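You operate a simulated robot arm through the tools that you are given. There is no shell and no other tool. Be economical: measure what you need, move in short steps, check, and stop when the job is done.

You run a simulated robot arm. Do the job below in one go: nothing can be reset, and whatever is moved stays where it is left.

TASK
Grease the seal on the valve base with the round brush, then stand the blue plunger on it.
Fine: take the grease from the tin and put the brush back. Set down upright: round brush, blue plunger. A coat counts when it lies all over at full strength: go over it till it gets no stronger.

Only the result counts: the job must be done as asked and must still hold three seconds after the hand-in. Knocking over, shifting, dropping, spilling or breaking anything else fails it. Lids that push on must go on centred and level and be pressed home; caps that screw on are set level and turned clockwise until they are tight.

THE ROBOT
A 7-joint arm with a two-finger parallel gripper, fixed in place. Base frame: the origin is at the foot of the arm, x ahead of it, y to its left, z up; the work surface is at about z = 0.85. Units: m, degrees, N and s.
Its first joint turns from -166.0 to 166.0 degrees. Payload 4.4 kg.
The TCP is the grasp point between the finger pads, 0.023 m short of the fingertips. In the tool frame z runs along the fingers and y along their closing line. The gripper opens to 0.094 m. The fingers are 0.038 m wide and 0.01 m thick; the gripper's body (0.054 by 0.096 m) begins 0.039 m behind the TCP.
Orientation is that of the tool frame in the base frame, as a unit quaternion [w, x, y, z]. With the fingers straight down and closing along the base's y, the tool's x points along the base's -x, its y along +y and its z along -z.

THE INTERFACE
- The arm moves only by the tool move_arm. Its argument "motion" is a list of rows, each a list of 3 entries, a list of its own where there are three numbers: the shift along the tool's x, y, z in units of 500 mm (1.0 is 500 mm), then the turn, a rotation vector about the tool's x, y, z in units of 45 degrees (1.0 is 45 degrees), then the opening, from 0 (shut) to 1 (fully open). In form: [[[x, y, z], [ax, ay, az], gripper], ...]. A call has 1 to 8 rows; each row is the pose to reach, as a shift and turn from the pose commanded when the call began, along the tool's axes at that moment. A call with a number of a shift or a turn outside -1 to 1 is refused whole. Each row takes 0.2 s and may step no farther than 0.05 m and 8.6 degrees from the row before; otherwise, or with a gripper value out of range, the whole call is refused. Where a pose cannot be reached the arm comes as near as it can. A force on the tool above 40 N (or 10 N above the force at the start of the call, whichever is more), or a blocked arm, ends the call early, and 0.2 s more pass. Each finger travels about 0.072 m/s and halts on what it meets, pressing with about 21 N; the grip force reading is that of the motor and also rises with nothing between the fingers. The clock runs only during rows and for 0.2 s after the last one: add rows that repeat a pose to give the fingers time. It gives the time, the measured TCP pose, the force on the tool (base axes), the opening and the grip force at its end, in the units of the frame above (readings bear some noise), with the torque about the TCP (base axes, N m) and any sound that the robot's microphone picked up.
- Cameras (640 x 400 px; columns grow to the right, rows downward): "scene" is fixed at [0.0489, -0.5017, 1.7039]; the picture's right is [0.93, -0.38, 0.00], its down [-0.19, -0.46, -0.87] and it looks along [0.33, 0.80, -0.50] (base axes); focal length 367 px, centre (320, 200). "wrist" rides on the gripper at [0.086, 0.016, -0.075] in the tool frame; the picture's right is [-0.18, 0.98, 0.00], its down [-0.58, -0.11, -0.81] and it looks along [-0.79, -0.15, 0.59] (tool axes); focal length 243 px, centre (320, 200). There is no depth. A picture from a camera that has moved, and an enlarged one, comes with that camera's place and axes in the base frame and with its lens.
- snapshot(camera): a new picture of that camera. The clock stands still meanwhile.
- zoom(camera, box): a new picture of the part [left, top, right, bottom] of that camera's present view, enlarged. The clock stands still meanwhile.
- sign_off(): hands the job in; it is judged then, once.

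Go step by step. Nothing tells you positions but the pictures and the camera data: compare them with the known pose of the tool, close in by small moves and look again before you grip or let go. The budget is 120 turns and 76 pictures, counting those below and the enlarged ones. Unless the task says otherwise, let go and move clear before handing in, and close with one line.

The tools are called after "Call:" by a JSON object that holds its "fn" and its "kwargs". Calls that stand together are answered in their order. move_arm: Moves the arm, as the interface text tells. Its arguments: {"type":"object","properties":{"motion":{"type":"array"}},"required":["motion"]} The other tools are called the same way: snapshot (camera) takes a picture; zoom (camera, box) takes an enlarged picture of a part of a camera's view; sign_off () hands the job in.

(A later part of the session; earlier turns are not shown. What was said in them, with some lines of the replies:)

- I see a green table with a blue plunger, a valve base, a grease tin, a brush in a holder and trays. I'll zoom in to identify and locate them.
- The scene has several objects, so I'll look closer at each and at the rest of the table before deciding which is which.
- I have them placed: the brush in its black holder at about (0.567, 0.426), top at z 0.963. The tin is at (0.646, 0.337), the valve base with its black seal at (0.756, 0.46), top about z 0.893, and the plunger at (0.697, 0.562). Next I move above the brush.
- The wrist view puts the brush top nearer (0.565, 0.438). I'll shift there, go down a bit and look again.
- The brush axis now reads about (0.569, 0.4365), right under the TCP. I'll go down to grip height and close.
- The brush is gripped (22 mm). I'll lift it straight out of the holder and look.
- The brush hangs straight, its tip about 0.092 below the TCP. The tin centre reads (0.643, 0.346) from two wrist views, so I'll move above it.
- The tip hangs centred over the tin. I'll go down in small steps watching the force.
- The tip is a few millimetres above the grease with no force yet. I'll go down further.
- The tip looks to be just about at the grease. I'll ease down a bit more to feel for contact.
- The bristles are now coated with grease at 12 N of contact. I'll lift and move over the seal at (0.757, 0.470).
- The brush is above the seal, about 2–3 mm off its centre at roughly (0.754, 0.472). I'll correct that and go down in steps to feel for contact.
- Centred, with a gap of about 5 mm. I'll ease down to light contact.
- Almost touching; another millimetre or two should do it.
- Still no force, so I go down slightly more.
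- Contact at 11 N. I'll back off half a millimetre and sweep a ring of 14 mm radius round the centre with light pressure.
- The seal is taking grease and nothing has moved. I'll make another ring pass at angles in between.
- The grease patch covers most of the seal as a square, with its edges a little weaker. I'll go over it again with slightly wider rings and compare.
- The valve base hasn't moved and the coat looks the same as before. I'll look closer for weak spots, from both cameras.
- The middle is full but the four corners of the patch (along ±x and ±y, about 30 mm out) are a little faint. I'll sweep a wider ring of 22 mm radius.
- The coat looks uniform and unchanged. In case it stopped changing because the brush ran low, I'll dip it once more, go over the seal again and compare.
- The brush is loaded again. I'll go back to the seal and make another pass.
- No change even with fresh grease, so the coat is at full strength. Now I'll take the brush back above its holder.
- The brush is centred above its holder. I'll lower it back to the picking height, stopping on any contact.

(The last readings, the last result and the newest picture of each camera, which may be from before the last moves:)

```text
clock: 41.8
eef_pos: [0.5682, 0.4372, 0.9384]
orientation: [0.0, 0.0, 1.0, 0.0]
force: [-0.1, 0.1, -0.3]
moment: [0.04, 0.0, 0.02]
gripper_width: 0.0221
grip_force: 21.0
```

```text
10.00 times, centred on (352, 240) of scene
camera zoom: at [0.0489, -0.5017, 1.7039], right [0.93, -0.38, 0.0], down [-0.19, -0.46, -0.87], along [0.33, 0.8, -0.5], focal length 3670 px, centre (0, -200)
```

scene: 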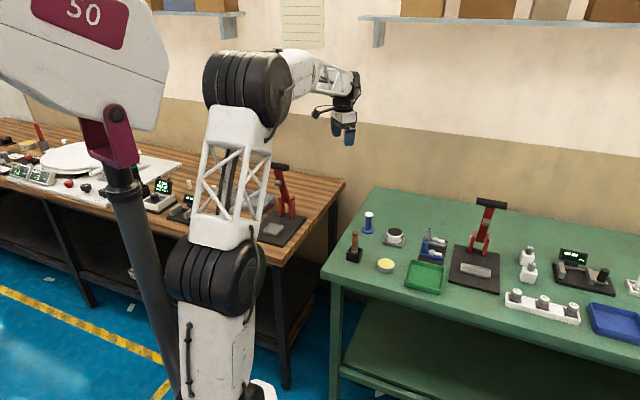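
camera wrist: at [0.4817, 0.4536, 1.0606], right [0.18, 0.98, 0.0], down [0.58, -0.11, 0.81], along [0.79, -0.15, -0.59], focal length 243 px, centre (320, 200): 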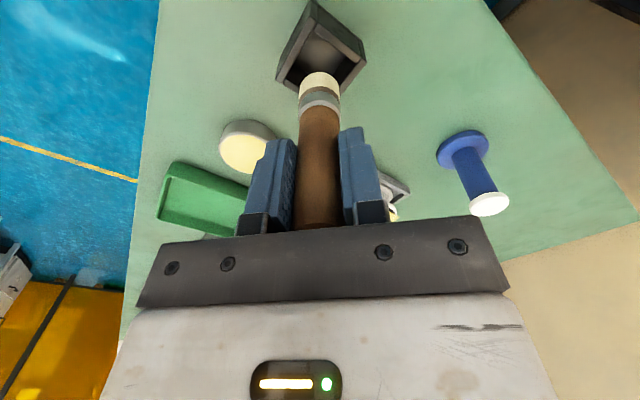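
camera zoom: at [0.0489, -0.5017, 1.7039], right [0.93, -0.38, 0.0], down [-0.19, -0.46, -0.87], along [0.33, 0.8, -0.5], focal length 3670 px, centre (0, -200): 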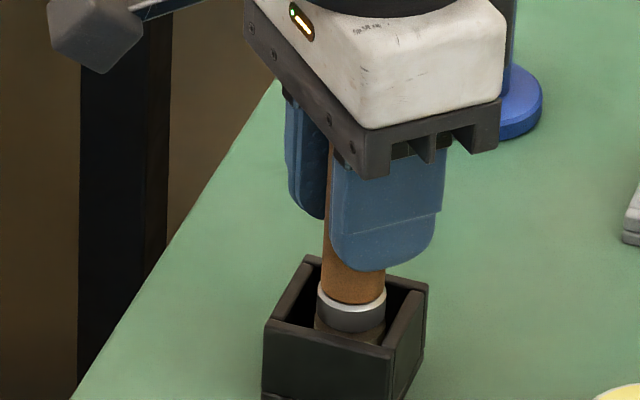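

No contact yet, so I'll ease down a fraction to feel for the floor.

Call:
{"fn": "move_arm", "kwargs": {"motion": [[[0, 0, 0.001], [0, 0, 0], 0], [[0, 0, 0.002], [0, 0, 0], 0], [[0, 0, 0.002], [0, 0, 0], 0]]}}

```text
clock: 42.6
eef_pos: [0.5684, 0.4365, 0.9387]
orientation: [0.0, 0.0, 1.0, 0.0]
force: [0.1, -0.1, -0.1]
moment: [-0.02, -0.01, -0.03]
gripper_width: 0.0216
grip_force: 21.4
```

Call:
{"fn": "move_arm", "kwargs": {"motion": [[[0, 0, 0.001], [0, 0, 0], 0], [[0, 0, 0.002], [0, 0, 0], 0], [[0, 0, 0.002], [0, 0, 0], 0]]}}

```text
clock: 43.4
eef_pos: [0.5671, 0.4377, 0.9368]
orientation: [-0.001, 0.0, 1.0, 0.0]
force: [-0.7, 0.2, -0.4]
moment: [0.0, 0.02, 0.0]
gripper_width: 0.0217
grip_force: 20.9
```

Still no contact; I'll continue in small steps.

Call:
{"fn": "move_arm", "kwargs": {"motion": [[[0, 0, 0.001], [0, 0, 0], 0], [[0, 0, 0.002], [0, 0, 0], 0], [[0, 0, 0.002], [0, 0, 0], 0]]}}

Call:
{"fn": "zoom", "kwargs": {"camera": "scene", "box": [320, 220, 384, 260]}}

```text
clock: 44.2
eef_pos: [0.5675, 0.4375, 0.9348]
orientation: [0.0, 0.0, 1.0, -0.001]
force: [-0.6, -0.4, 3.1]
moment: [0.01, 0.02, -0.02]
gripper_width: 0.0219
grip_force: 20.7
```

```text
10.00 times, centred on (352, 240) of scene
camera zoom: at [0.0489, -0.5017, 1.7039], right [0.93, -0.38, 0.0], down [-0.19, -0.46, -0.87], along [0.33, 0.8, -0.5], focal length 3670 px, centre (0, -200)
```

zoom: 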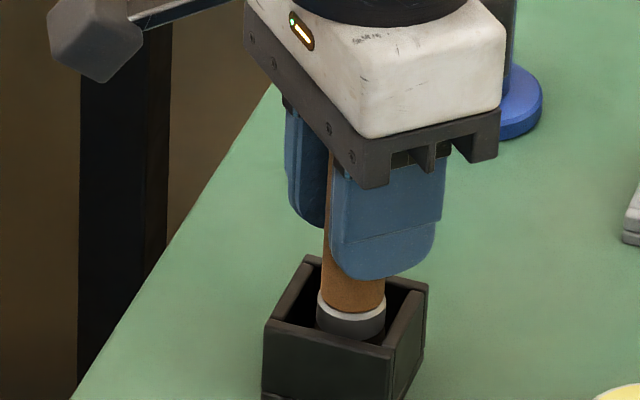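

Light contact at 3 N: the brush is standing on the floor of the holder. I'll let go and rise straight up.

Call:
{"fn": "move_arm", "kwargs": {"motion": [[[0, 0, 0], [0, 0, 0], 0.3], [[0, 0, 0], [0, 0, 0], 0.6], [[0, 0, 0], [0, 0, 0], 1], [[0, 0, 0], [0, 0, 0], 1], [[0, 0, 0], [0, 0, 0], 1], [[0, 0, -0.08], [0, 0, 0], 1], [[0, 0, -0.16], [0, 0, 0], 1], [[0, 0, -0.24], [0, 0, 0], 1]]}}

Call:
{"fn": "zoom", "kwargs": {"camera": "scene", "box": [310, 190, 438, 270]}}

Call:
{"fn": "snapshot", "kwargs": {"camera": "wrist"}}

```text
clock: 46.0
eef_pos: [0.5669, 0.4385, 1.0541]
orientation: [0.0, 0.0, 1.0, 0.0]
force: [-0.8, 0.1, -0.8]
moment: [-0.04, 0.0, 0.03]
gripper_width: 0.0939
grip_force: 0.0
```

```text
5.00 times, centred on (374, 230) of scene
camera zoom: at [0.0489, -0.5017, 1.7039], right [0.93, -0.38, 0.0], down [-0.19, -0.46, -0.87], along [0.33, 0.8, -0.5], focal length 1835 px, centre (50, 50)
```

zoom: 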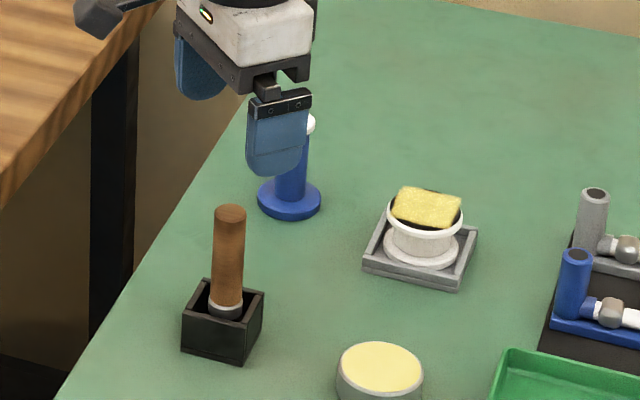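

```text
35 pictures are left
camera wrist: at [0.48, 0.453, 1.128], right [0.18, 0.98, 0.0], down [0.58, -0.11, 0.81], along [0.79, -0.15, -0.59], focal length 243 px, centre (320, 200)
```

wrist: 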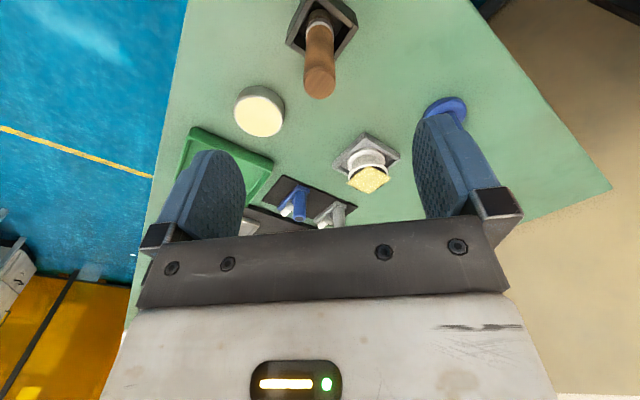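

The brush stands upright in its holder. Next I go above the plunger at about (0.698, 0.575).

Call:
{"fn": "move_arm", "kwargs": {"motion": [[[-0.065, 0.0686, 0], [0, 0, 0], 1], [[-0.13, 0.137, 0], [0, 0, 0], 1], [[-0.196, 0.206, 0], [0, 0, 0], 1], [[-0.261, 0.2744, 0], [0, 0, 0], 1], [[-0.261, 0.2744, 0.08], [0, 0, 0], 1], [[-0.261, 0.2744, 0.14], [0, 0, 0], 1], [[-0.261, 0.2744, 0.14], [0, 0, 0], 1]]}}

Call:
{"fn": "zoom", "kwargs": {"camera": "scene", "box": [330, 180, 426, 240]}}

Call:
{"fn": "snapshot", "kwargs": {"camera": "wrist"}}

```text
clock: 47.6
eef_pos: [0.6992, 0.5738, 0.9871]
orientation: [0.0, 0.0, 1.0, -0.001]
force: [0.7, -0.5, -1.1]
moment: [-0.01, 0.0, 0.01]
gripper_width: 0.0942
grip_force: 0.2
```

```text
6.67 times, centred on (378, 210) of scene
camera zoom: at [0.0489, -0.5017, 1.7039], right [0.93, -0.38, 0.0], down [-0.19, -0.46, -0.87], along [0.33, 0.8, -0.5], focal length 2447 px, centre (-67, 133)
```

zoom: 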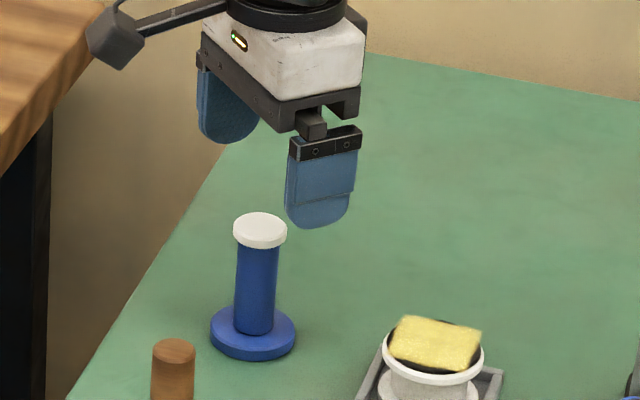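

```text
33 pictures are left
camera wrist: at [0.6115, 0.5886, 1.0614], right [0.18, 0.98, 0.0], down [0.58, -0.11, 0.81], along [0.79, -0.15, -0.59], focal length 243 px, centre (320, 200)
```

wrist: 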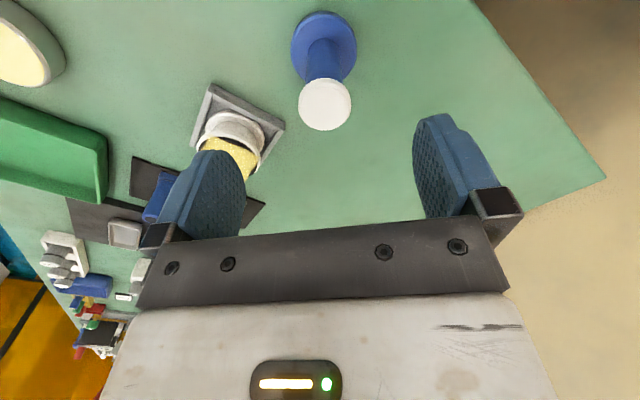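

The plunger is under the hand, its axis at about (0.694, 0.576). I'll go down over it and stop before closing to check the clearances.

Call:
{"fn": "move_arm", "kwargs": {"motion": [[[0.008, 0.002, 0.06], [0, 0, 0], 1], [[0.008, 0.002, 0.12], [0, 0, 0], 1], [[0.008, 0.002, 0.16], [0, 0, 0], 1], [[0.008, 0.002, 0.174], [0, 0, 0], 1], [[0.008, 0.002, 0.174], [0, 0, 0], 1]]}}

Call:
{"fn": "zoom", "kwargs": {"camera": "scene", "box": [340, 200, 404, 240]}}

Call:
{"fn": "snapshot", "kwargs": {"camera": "wrist"}}

```text
clock: 48.8
eef_pos: [0.6946, 0.5747, 0.9012]
orientation: [0.0, 0.0, 1.0, 0.0]
force: [-0.7, -0.5, -0.6]
moment: [0.01, -0.02, 0.04]
gripper_width: 0.0943
grip_force: 0.0
```

```text
10.00 times, centred on (372, 220) of scene
camera zoom: at [0.0489, -0.5017, 1.7039], right [0.93, -0.38, 0.0], down [-0.19, -0.46, -0.87], along [0.33, 0.8, -0.5], focal length 3670 px, centre (-200, 0)
```

zoom: 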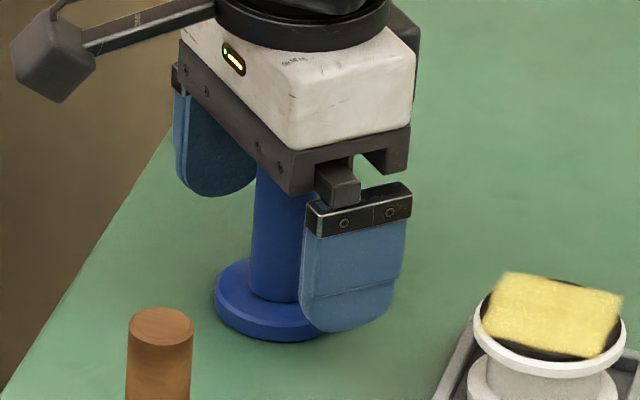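

```text
31 pictures are left
camera wrist: at [0.6074, 0.5902, 0.9747], right [0.18, 0.98, 0.0], down [0.58, -0.11, 0.81], along [0.79, -0.15, -0.59], focal length 243 px, centre (320, 200)
```

wrist: 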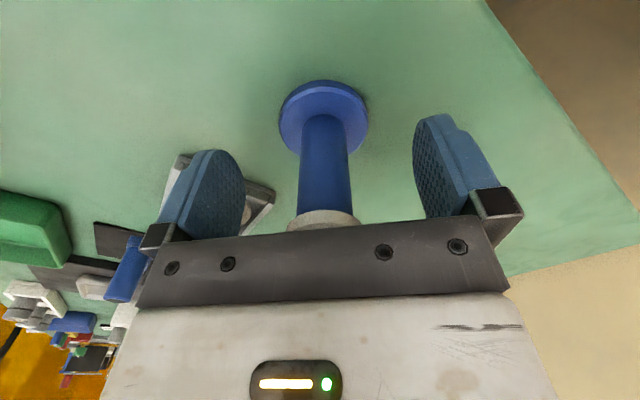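

The clearances are fine, but the plunger sits a few millimetres nearer and to the left, and the white cap would be at the top of the pads. I'll shift slightly, rise so the pads meet the cap squarely, and close.

Call:
{"fn": "move_arm", "kwargs": {"motion": [[[0.008, 0.004, -0.0285], [0, 0, 0], 1], [[0.008, 0.004, -0.0285], [0, 0, 0], 1], [[0.008, 0.004, -0.0285], [0, 0, 0], 0.7], [[0.008, 0.004, -0.0285], [0, 0, 0], 0.4], [[0.008, 0.004, -0.0285], [0, 0, 0], 0.2], [[0.008, 0.004, -0.0285], [0, 0, 0], 0], [[0.008, 0.004, -0.0285], [0, 0, 0], 0]]}}

Call:
{"fn": "zoom", "kwargs": {"camera": "scene", "box": [340, 200, 404, 240]}}

Call:
{"fn": "zoom", "kwargs": {"camera": "wrist", "box": [200, 50, 440, 250]}}

```text
clock: 50.4
eef_pos: [0.6899, 0.577, 0.9138]
orientation: [0.0, 0.0, 1.0, 0.0]
force: [-0.4, -0.1, 0.5]
moment: [-0.01, 0.03, -0.01]
gripper_width: 0.0306
grip_force: 20.6
```

```text
10.00 times, centred on (372, 220) of scene
camera zoom: at [0.0489, -0.5017, 1.7039], right [0.93, -0.38, 0.0], down [-0.19, -0.46, -0.87], along [0.33, 0.8, -0.5], focal length 3670 px, centre (-200, 0)
```

zoom: 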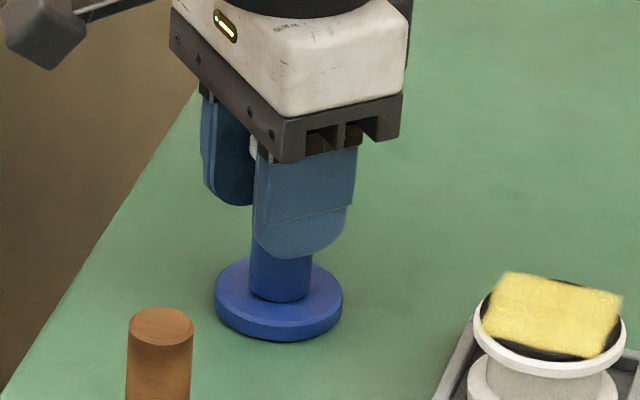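

```text
2.00 times, centred on (320, 150) of wrist
camera zoom: at [0.6036, 0.592, 0.9894], right [0.18, 0.98, 0.0], down [0.58, -0.11, 0.81], along [0.79, -0.15, -0.59], focal length 485 px, centre (320, 300)
```

zoom: 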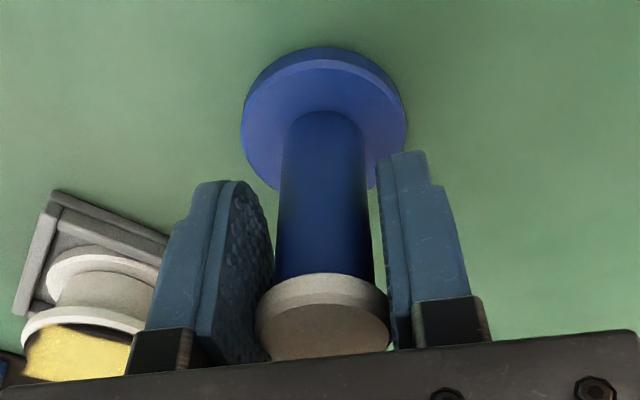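

Gripped by the cap (31 mm wide), standing straight. I'll lift it straight up and check that it hangs plumb.

Call:
{"fn": "move_arm", "kwargs": {"motion": [[[0, 0, -0.03], [0, 0, 0], 0], [[0, 0, -0.09], [0, 0, 0], 0], [[0, 0, -0.16], [0, 0, 0], 0], [[0, 0, -0.16], [0, 0, 0], 0]]}}

Call:
{"fn": "zoom", "kwargs": {"camera": "scene", "box": [340, 185, 420, 235]}}

```text
clock: 51.4
eef_pos: [0.6892, 0.5768, 0.9947]
orientation: [0.0, 0.0, 1.0, 0.0]
force: [-0.5, -0.2, -0.3]
moment: [0.03, 0.01, -0.02]
gripper_width: 0.0001
grip_force: 21.6
```

```text
8.00 times, centred on (380, 210) of scene
camera zoom: at [0.0489, -0.5017, 1.7039], right [0.93, -0.38, 0.0], down [-0.19, -0.46, -0.87], along [0.33, 0.8, -0.5], focal length 2936 px, centre (-160, 120)
```

zoom: 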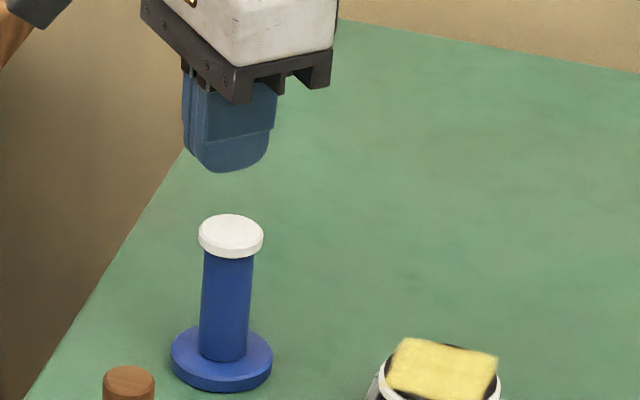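

The cap slipped out of the grip; the plunger still stands where it was. I'll reopen and look before trying again with the pads centred on the cap.

Call:
{"fn": "move_arm", "kwargs": {"motion": [[[0, 0, 0], [0, 0, 0], 0.5], [[0, 0, 0], [0, 0, 0], 1], [[0, 0, 0], [0, 0, 0], 1], [[0, 0, 0], [0, 0, 0], 1]]}}

Call:
{"fn": "zoom", "kwargs": {"camera": "wrist", "box": [240, 0, 400, 160]}}

Call:
{"fn": "zoom", "kwargs": {"camera": "scene", "box": [356, 207, 388, 237]}}

```text
clock: 52.4
eef_pos: [0.6889, 0.5775, 0.9943]
orientation: [0.0, 0.0, 1.0, 0.0]
force: [0.3, 1.1, -0.5]
moment: [0.02, -0.01, 0.0]
gripper_width: 0.0942
grip_force: 0.1
```

```text
2.50 times, centred on (320, 80) of wrist
camera zoom: at [0.6023, 0.5926, 1.0687], right [0.18, 0.98, 0.0], down [0.58, -0.11, 0.81], along [0.79, -0.15, -0.59], focal length 606 px, centre (320, 500)
```

zoom: 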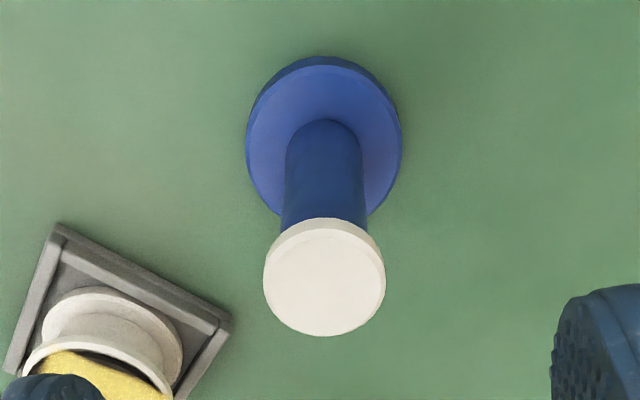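

```text
13.33 times, centred on (372, 222) of scene
camera zoom: at [0.0489, -0.5017, 1.7039], right [0.93, -0.38, 0.0], down [-0.19, -0.46, -0.87], along [0.33, 0.8, -0.5], focal length 4894 px, centre (-373, -93)
```

zoom: 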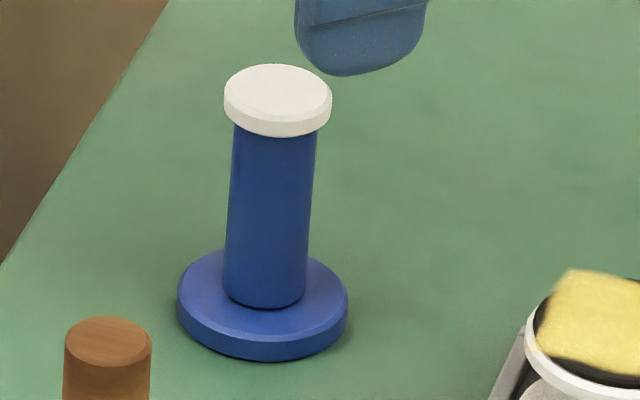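

The plunger axis is at (0.689, 0.577) with the cap at about z 0.927. I'll set the pads with the TCP right at cap height, close, lift a few millimetres and check.

Call:
{"fn": "move_arm", "kwargs": {"motion": [[[0.001, -0.001, 0.07], [0, 0, 0], 1], [[0.001, -0.001, 0.134], [0, 0, 0], 1], [[0.001, -0.001, 0.134], [0, 0, 0], 1], [[0.001, -0.001, 0.134], [0, 0, 0], 0.6], [[0.001, -0.001, 0.134], [0, 0, 0], 0.3], [[0.001, -0.001, 0.134], [0, 0, 0], 0], [[0.001, -0.001, 0.134], [0, 0, 0], 0], [[0.001, -0.001, 0.134], [0, 0, 0], 0]]}}

Call:
{"fn": "move_arm", "kwargs": {"motion": [[[0, 0, -0.004], [0, 0, 0], 0], [[0, 0, -0.01], [0, 0, 0], 0], [[0, 0, -0.016], [0, 0, 0], 0], [[0, 0, -0.016], [0, 0, 0], 0]]}}

Call:
{"fn": "zoom", "kwargs": {"camera": "scene", "box": [350, 200, 398, 240]}}

```text
clock: 54.2
eef_pos: [0.6892, 0.5762, 0.9253]
orientation: [0.0, 0.0, 1.0, 0.0]
force: [-0.1, -0.2, -0.7]
moment: [0.0, 0.0, 0.0]
gripper_width: 0.0308
grip_force: 20.8
```

```text
clock: 55.2
eef_pos: [0.6902, 0.5764, 0.9352]
orientation: [0.0, 0.0, 1.0, 0.0]
force: [-0.6, 0.1, -0.3]
moment: [-0.01, 0.0, -0.01]
gripper_width: 0.0303
grip_force: 20.8
```

```text
10.00 times, centred on (374, 220) of scene
camera zoom: at [0.0489, -0.5017, 1.7039], right [0.93, -0.38, 0.0], down [-0.19, -0.46, -0.87], along [0.33, 0.8, -0.5], focal length 3670 px, centre (-220, 0)
```

zoom: 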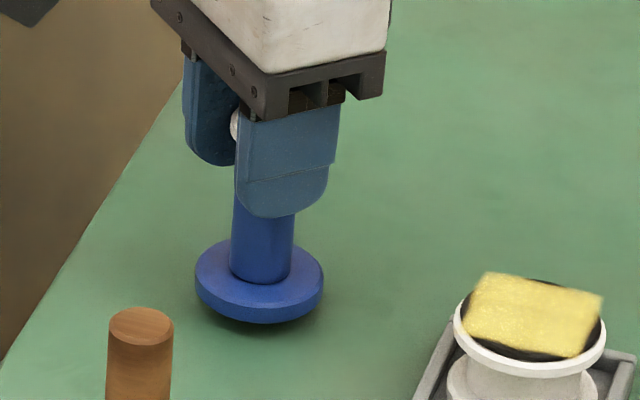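

It is now lifted about 8 mm and holding. I'll rise slowly and check that it does not slip.

Call:
{"fn": "move_arm", "kwargs": {"motion": [[[0, 0, -0.01], [0, 0, 0], 0], [[0, 0, -0.02], [0, 0, 0], 0], [[0, 0, -0.03], [0, 0, 0], 0], [[0, 0, -0.04], [0, 0, 0], 0], [[0, 0, -0.04], [0, 0, 0], 0]]}}

Call:
{"fn": "zoom", "kwargs": {"camera": "scene", "box": [350, 200, 398, 240]}}

Call:
{"fn": "zoom", "kwargs": {"camera": "wrist", "box": [200, 50, 440, 250]}}

```text
clock: 56.4
eef_pos: [0.69, 0.5769, 0.9528]
orientation: [0.0, 0.0, 1.0, 0.0]
force: [0.0, -0.7, -1.0]
moment: [-0.03, 0.0, 0.01]
gripper_width: 0.0302
grip_force: 21.1
```

```text
10.00 times, centred on (374, 220) of scene
camera zoom: at [0.0489, -0.5017, 1.7039], right [0.93, -0.38, 0.0], down [-0.19, -0.46, -0.87], along [0.33, 0.8, -0.5], focal length 3670 px, centre (-220, 0)
```

zoom: 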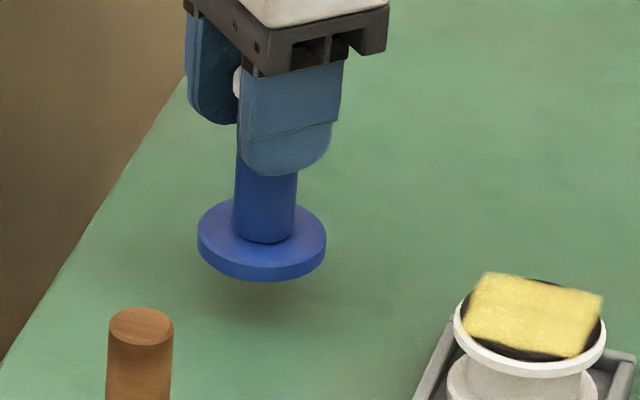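

```text
2.00 times, centred on (320, 150) of wrist
camera zoom: at [0.6034, 0.5926, 1.0278], right [0.18, 0.98, 0.0], down [0.58, -0.11, 0.81], along [0.79, -0.15, -0.59], focal length 485 px, centre (320, 300)
```

zoom: 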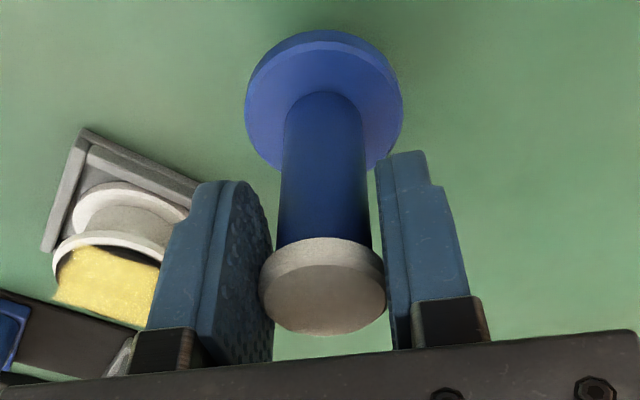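

It holds and hangs straight. I'll rise further and carry it gently over the valve base.

Call:
{"fn": "move_arm", "kwargs": {"motion": [[[0, 0, -0.025], [0, 0, 0], 0], [[0, 0, -0.05], [0, 0, 0], 0], [[0, 0, -0.075], [0, 0, 0], 0], [[-0.015, -0.025, -0.08], [0, 0, 0], 0], [[-0.035, -0.058, -0.08], [0, 0, 0], 0], [[-0.055, -0.09, -0.08], [0, 0, 0], 0], [[-0.075, -0.123, -0.08], [0, 0, 0], 0], [[-0.095, -0.155, -0.08], [0, 0, 0], 0]]}}

Call:
{"fn": "move_arm", "kwargs": {"motion": [[[-0.015, -0.025, 0], [0, 0, 0], 0], [[-0.027, -0.045, 0], [0, 0, 0], 0], [[-0.033, -0.055, 0], [0, 0, 0], 0], [[-0.034, -0.056, 0], [0, 0, 0], 0], [[-0.034, -0.056, 0], [0, 0, 0], 0]]}}

Call:
{"fn": "zoom", "kwargs": {"camera": "scene", "box": [364, 195, 428, 245]}}

Call:
{"fn": "zoom", "kwargs": {"camera": "wrist", "box": [220, 0, 420, 200]}}

```text
clock: 58.2
eef_pos: [0.7346, 0.4986, 0.9954]
orientation: [-0.001, 0.0, 1.0, 0.0]
force: [0.4, -0.3, -0.1]
moment: [0.03, -0.01, -0.02]
gripper_width: 0.0306
grip_force: 21.4
```

```text
clock: 59.4
eef_pos: [0.7522, 0.4712, 0.994]
orientation: [-0.001, 0.0, 1.0, 0.001]
force: [0.1, 0.3, -1.0]
moment: [0.0, -0.01, 0.03]
gripper_width: 0.0303
grip_force: 20.7
```

```text
8.00 times, centred on (396, 220) of scene
camera zoom: at [0.0489, -0.5017, 1.7039], right [0.93, -0.38, 0.0], down [-0.19, -0.46, -0.87], along [0.33, 0.8, -0.5], focal length 2936 px, centre (-288, 40)
```

zoom: 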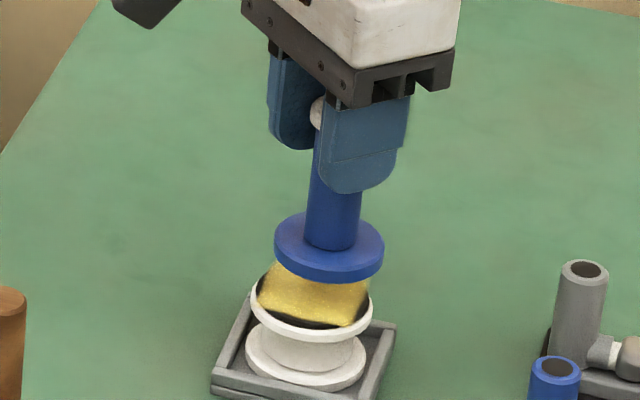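

```text
2.00 times, centred on (320, 100) of wrist
camera zoom: at [0.6675, 0.4864, 1.0682], right [0.18, 0.98, 0.0], down [0.58, -0.11, 0.81], along [0.79, -0.15, -0.59], focal length 485 px, centre (320, 400)
```

zoom: 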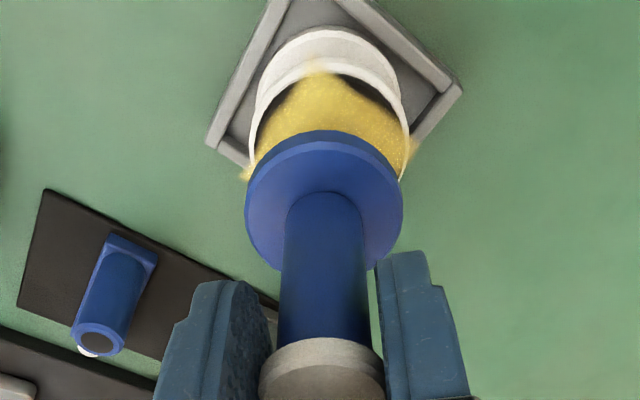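

The plunger is over the seal but looks about 5 mm off, too far towards +x and slightly towards −y. I'll correct that and lower it to a few millimetres above the seal, then compare edges.

Call:
{"fn": "move_arm", "kwargs": {"motion": [[[0.009, 0.0046, 0], [0, 0, 0], 0], [[0.009, 0.0046, 0.015], [0, 0, 0], 0], [[0.009, 0.0046, 0.03], [0, 0, 0], 0], [[0.009, 0.0046, 0.036], [0, 0, 0], 0], [[0.009, 0.0046, 0.036], [0, 0, 0], 0]]}}

Call:
{"fn": "zoom", "kwargs": {"camera": "scene", "box": [372, 208, 420, 248]}}

Call:
{"fn": "zoom", "kwargs": {"camera": "wrist", "box": [240, 20, 400, 150]}}

```text
clock: 60.6
eef_pos: [0.7486, 0.4741, 0.9754]
orientation: [0.0, 0.0, 1.0, -0.001]
force: [1.1, -0.6, -1.3]
moment: [0.02, 0.0, -0.03]
gripper_width: 0.0303
grip_force: 21.6
```

```text
10.00 times, centred on (396, 228) of scene
camera zoom: at [0.0489, -0.5017, 1.7039], right [0.93, -0.38, 0.0], down [-0.19, -0.46, -0.87], along [0.33, 0.8, -0.5], focal length 3670 px, centre (-440, -80)
```

zoom: 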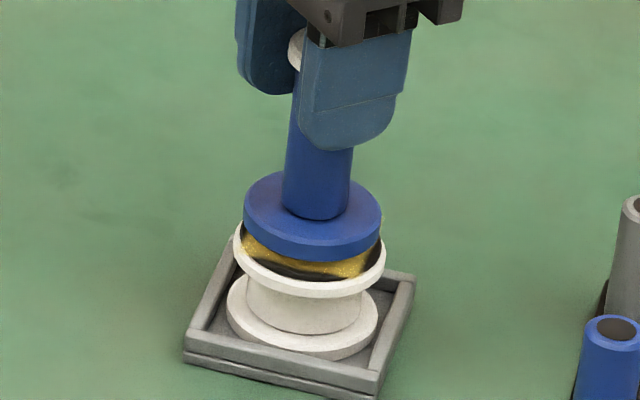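

```text
3.08 times, centred on (320, 85) of wrist
camera zoom: at [0.6629, 0.4892, 1.0508], right [0.18, 0.98, 0.0], down [0.58, -0.11, 0.81], along [0.79, -0.15, -0.59], focal length 746 px, centre (320, 554)
```

zoom: 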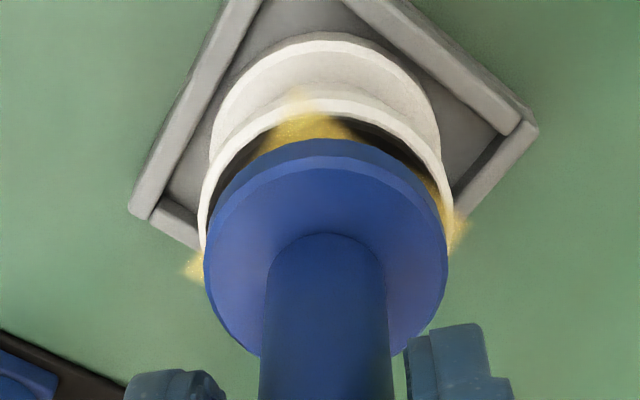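

Edges now line up to about 1 mm in both views, with a gap of about 7 mm. I'll lower slowly until there is contact.

Call:
{"fn": "move_arm", "kwargs": {"motion": [[[0.001, 0, 0.004], [0, 0, 0], 0], [[0.001, 0, 0.008], [0, 0, 0], 0], [[0.001, 0, 0.01], [0, 0, 0], 0], [[0.001, 0, 0.01], [0, 0, 0], 0]]}}

Call:
{"fn": "zoom", "kwargs": {"camera": "scene", "box": [380, 218, 412, 245]}}

```text
clock: 61.6
eef_pos: [0.7499, 0.4738, 0.9712]
orientation: [0.0, 0.0, 1.0, 0.0]
force: [0.5, 0.6, -1.1]
moment: [0.02, 0.0, -0.02]
gripper_width: 0.0306
grip_force: 21.1
```

```text
14.81 times, centred on (396, 232) of scene
camera zoom: at [0.0489, -0.5017, 1.7039], right [0.93, -0.38, 0.0], down [-0.19, -0.46, -0.87], along [0.33, 0.8, -0.5], focal length 5437 px, centre (-806, -267)
```

zoom: 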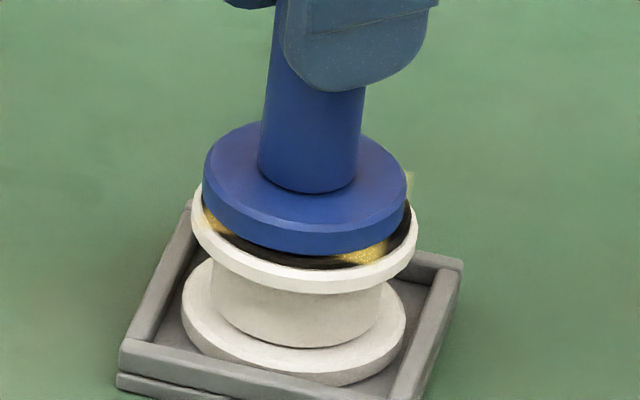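

About 4 mm remain, so I'll keep going down.

Call:
{"fn": "move_arm", "kwargs": {"motion": [[[0, 0, 0.004], [0, 0, 0], 0], [[0, 0, 0.006], [0, 0, 0], 0], [[0, 0, 0.006], [0, 0, 0], 0]]}}

Call:
{"fn": "move_arm", "kwargs": {"motion": [[[0, 0, 0.001], [0, 0, 0], 0], [[0, 0, 0.002], [0, 0, 0], 0], [[0, 0, 0.002], [0, 0, 0], 0]]}}

Call:
{"fn": "zoom", "kwargs": {"camera": "scene", "box": [380, 218, 412, 245]}}

```text
clock: 62.4
eef_pos: [0.7507, 0.4733, 0.968]
orientation: [0.001, 0.0, 1.0, 0.0]
force: [2.7, -0.2, 17.8]
moment: [-0.01, -0.15, 0.05]
gripper_width: 0.0305
grip_force: 20.9
```

```text
clock: 63.2
eef_pos: [0.7483, 0.4747, 0.9673]
orientation: [0.0, 0.0, 1.0, 0.001]
force: [0.1, 1.0, 17.5]
moment: [0.03, -0.17, 0.04]
gripper_width: 0.0305
grip_force: 21.1
```

```text
14.81 times, centred on (396, 232) of scene
camera zoom: at [0.0489, -0.5017, 1.7039], right [0.93, -0.38, 0.0], down [-0.19, -0.46, -0.87], along [0.33, 0.8, -0.5], focal length 5437 px, centre (-806, -267)
```

zoom: 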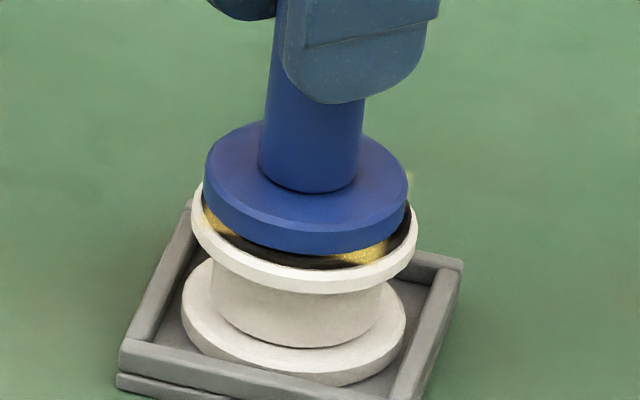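

There is contact now (17 N), but the flange looks a bit high or off towards the back in the scene view. I'll check from the wrist before letting go.

Call:
{"fn": "zoom", "kwargs": {"camera": "wrist", "box": [240, 20, 400, 150]}}

Call:
{"fn": "zoom", "kwargs": {"camera": "scene", "box": [386, 222, 408, 239]}}

```text
3.08 times, centred on (320, 85) of wrist
camera zoom: at [0.6629, 0.4898, 1.0417], right [0.18, 0.98, 0.0], down [0.58, -0.11, 0.81], along [0.79, -0.15, -0.59], focal length 746 px, centre (320, 554)
```

zoom: 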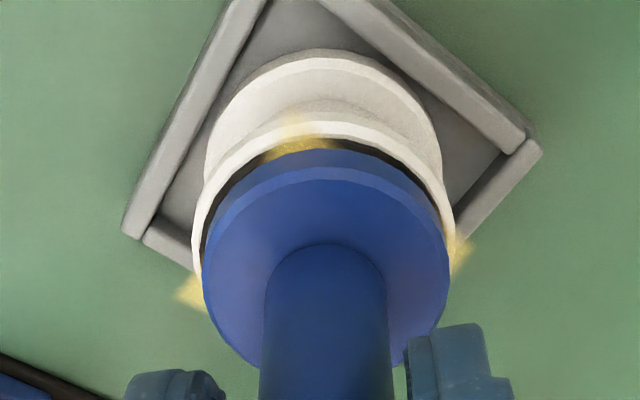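

```text
16.00 times, centred on (397, 230) of scene
camera zoom: at [0.0489, -0.5017, 1.7039], right [0.93, -0.38, 0.0], down [-0.19, -0.46, -0.87], along [0.33, 0.8, -0.5], focal length 5872 px, centre (-912, -288)
```

zoom: 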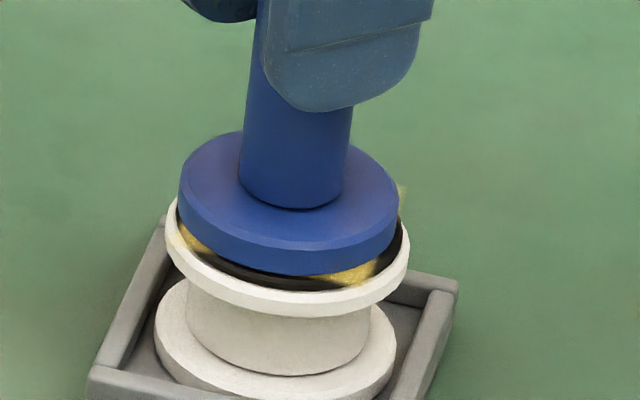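

Both views agree that the flange is level and centred within about 1 mm, resting on the seal, which stands slightly proud of the white rim. I'll open the fingers and look.

Call:
{"fn": "move_arm", "kwargs": {"motion": [[[0, 0, -0.001], [0, 0, 0], 0], [[0, 0, -0.001], [0, 0, 0], 0.36], [[0, 0, -0.001], [0, 0, 0], 0.5], [[0, 0, -0.001], [0, 0, 0], 0.75], [[0, 0, -0.001], [0, 0, 0], 1], [[0, 0, -0.001], [0, 0, 0], 1], [[0, 0, -0.001], [0, 0, 0], 1]]}}

Call:
{"fn": "zoom", "kwargs": {"camera": "scene", "box": [372, 208, 420, 248]}}

```text
clock: 64.8
eef_pos: [0.7505, 0.4748, 0.9685]
orientation: [0.0, 0.001, 1.0, 0.0]
force: [-0.2, 1.5, 0.5]
moment: [0.03, 0.0, -0.02]
gripper_width: 0.0943
grip_force: 0.0
```

```text
10.00 times, centred on (396, 228) of scene
camera zoom: at [0.0489, -0.5017, 1.7039], right [0.93, -0.38, 0.0], down [-0.19, -0.46, -0.87], along [0.33, 0.8, -0.5], focal length 3670 px, centre (-440, -80)
```

zoom: 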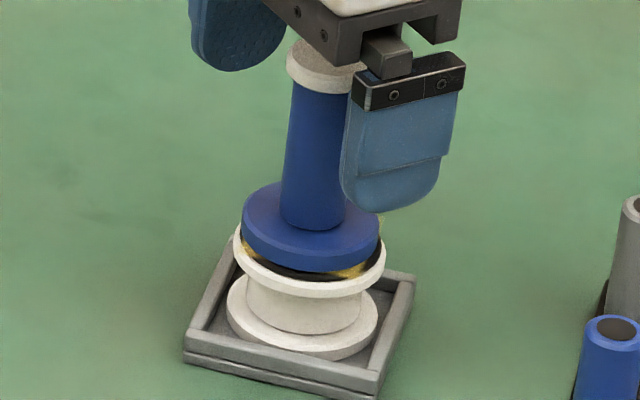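

The plunger settled flat on the seal. I'll rise straight up and away, then check everything.

Call:
{"fn": "move_arm", "kwargs": {"motion": [[[0, 0, -0.05], [0, 0, 0], 1], [[0, 0, -0.12], [0, 0, 0], 1], [[0, 0, -0.2], [0, 0, 0], 1], [[0, 0, -0.28], [0, 0, 0], 1], [[0.08, 0, -0.34], [0, 0, 0], 1], [[0.16, 0, -0.4], [0, 0, 0], 1]]}}

Call:
{"fn": "zoom", "kwargs": {"camera": "scene", "box": [372, 208, 420, 248]}}

Call:
{"fn": "zoom", "kwargs": {"camera": "scene", "box": [320, 180, 480, 290]}}

Call:
{"fn": "snapshot", "kwargs": {"camera": "wrist"}}

```text
clock: 66.2
eef_pos: [0.6693, 0.4714, 1.1644]
orientation: [-0.001, 0.0, 1.0, 0.0]
force: [0.5, 0.2, -1.3]
moment: [0.01, 0.01, -0.02]
gripper_width: 0.0941
grip_force: 0.0
```

```text
10.00 times, centred on (396, 228) of scene
camera zoom: at [0.0489, -0.5017, 1.7039], right [0.93, -0.38, 0.0], down [-0.19, -0.46, -0.87], along [0.33, 0.8, -0.5], focal length 3670 px, centre (-440, -80)
```

zoom: 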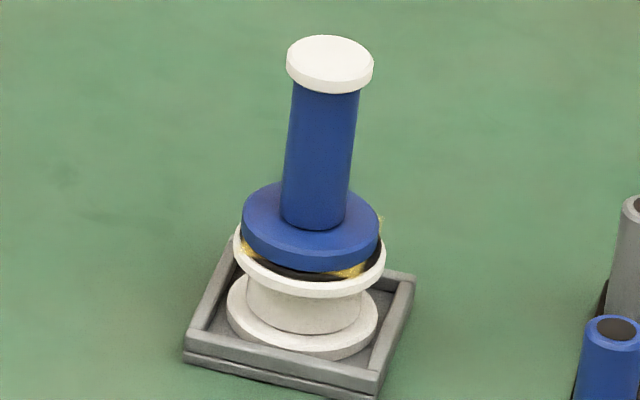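

```text
3.64 times, centred on (400, 235) of scene
camera zoom: at [0.0489, -0.5017, 1.7039], right [0.93, -0.38, 0.0], down [-0.19, -0.46, -0.87], along [0.33, 0.8, -0.5], focal length 1335 px, centre (29, 73)
```

zoom: 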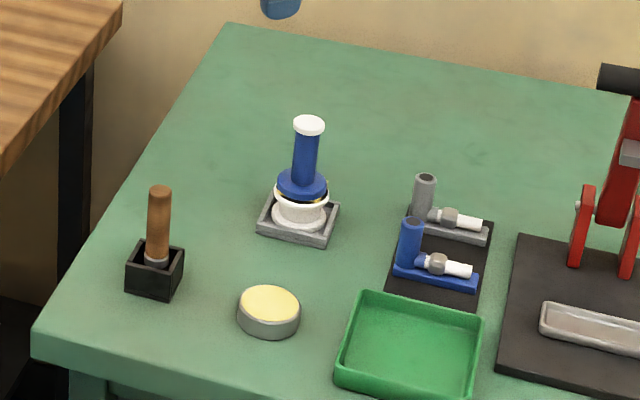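

```text
11 pictures are left
camera wrist: at [0.5819, 0.4875, 1.2396], right [0.18, 0.98, 0.0], down [0.58, -0.11, 0.81], along [0.79, -0.15, -0.59], focal length 243 px, centre (320, 200)
```

wrist: 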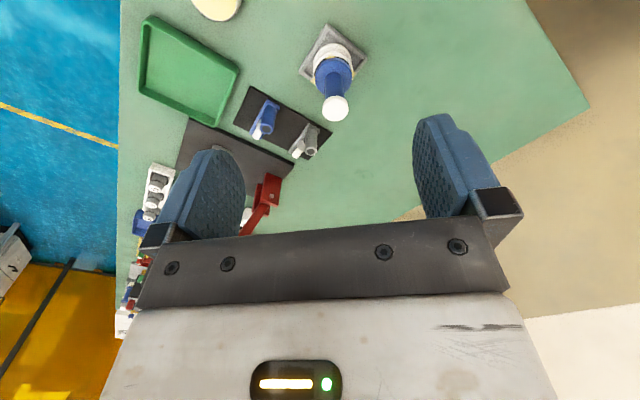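

It stands plumb. I'll take one last close look from the wrist to check the centring.

Call:
{"fn": "zoom", "kwargs": {"camera": "wrist", "box": [290, 15, 386, 125]}}

Call:
{"fn": "zoom", "kwargs": {"camera": "scene", "box": [386, 222, 408, 239]}}

```text
3.64 times, centred on (338, 70) of wrist
camera zoom: at [0.5819, 0.4875, 1.2396], right [0.18, 0.98, 0.0], down [0.58, -0.11, 0.81], along [0.79, -0.15, -0.59], focal length 882 px, centre (254, 673)
```

zoom: 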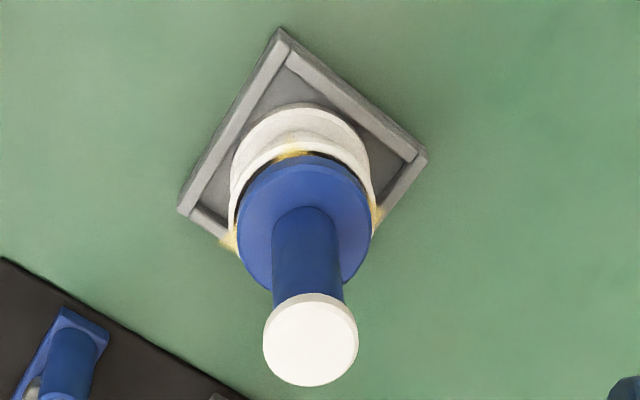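

```text
16.00 times, centred on (397, 230) of scene
camera zoom: at [0.0489, -0.5017, 1.7039], right [0.93, -0.38, 0.0], down [-0.19, -0.46, -0.87], along [0.33, 0.8, -0.5], focal length 5872 px, centre (-912, -288)
```

zoom: 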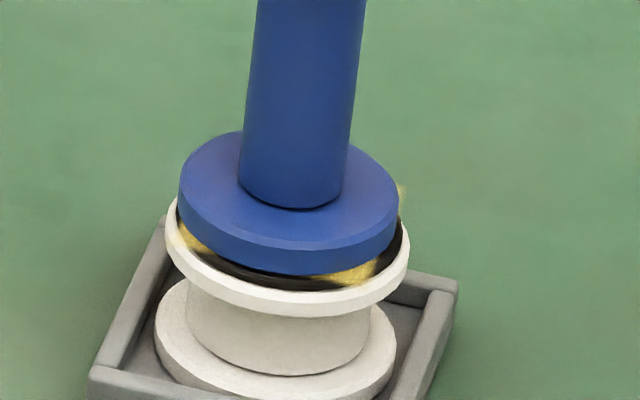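

The plunger stands upright and centred on the greased seal. The brush is back in its holder and nothing else has moved, so I'm handing in.

Call:
{"fn": "sign_off", "kwargs": {}}

```text
The job is handed in.
```

The seal is greased all over and the coat got no stronger after a second dip. The round brush is back upright in its holder, and the blue plunger stands upright on the seal, centred to about 1 mm. The plunger slipped out of the grip on the first lift, but it stayed standing where it was.
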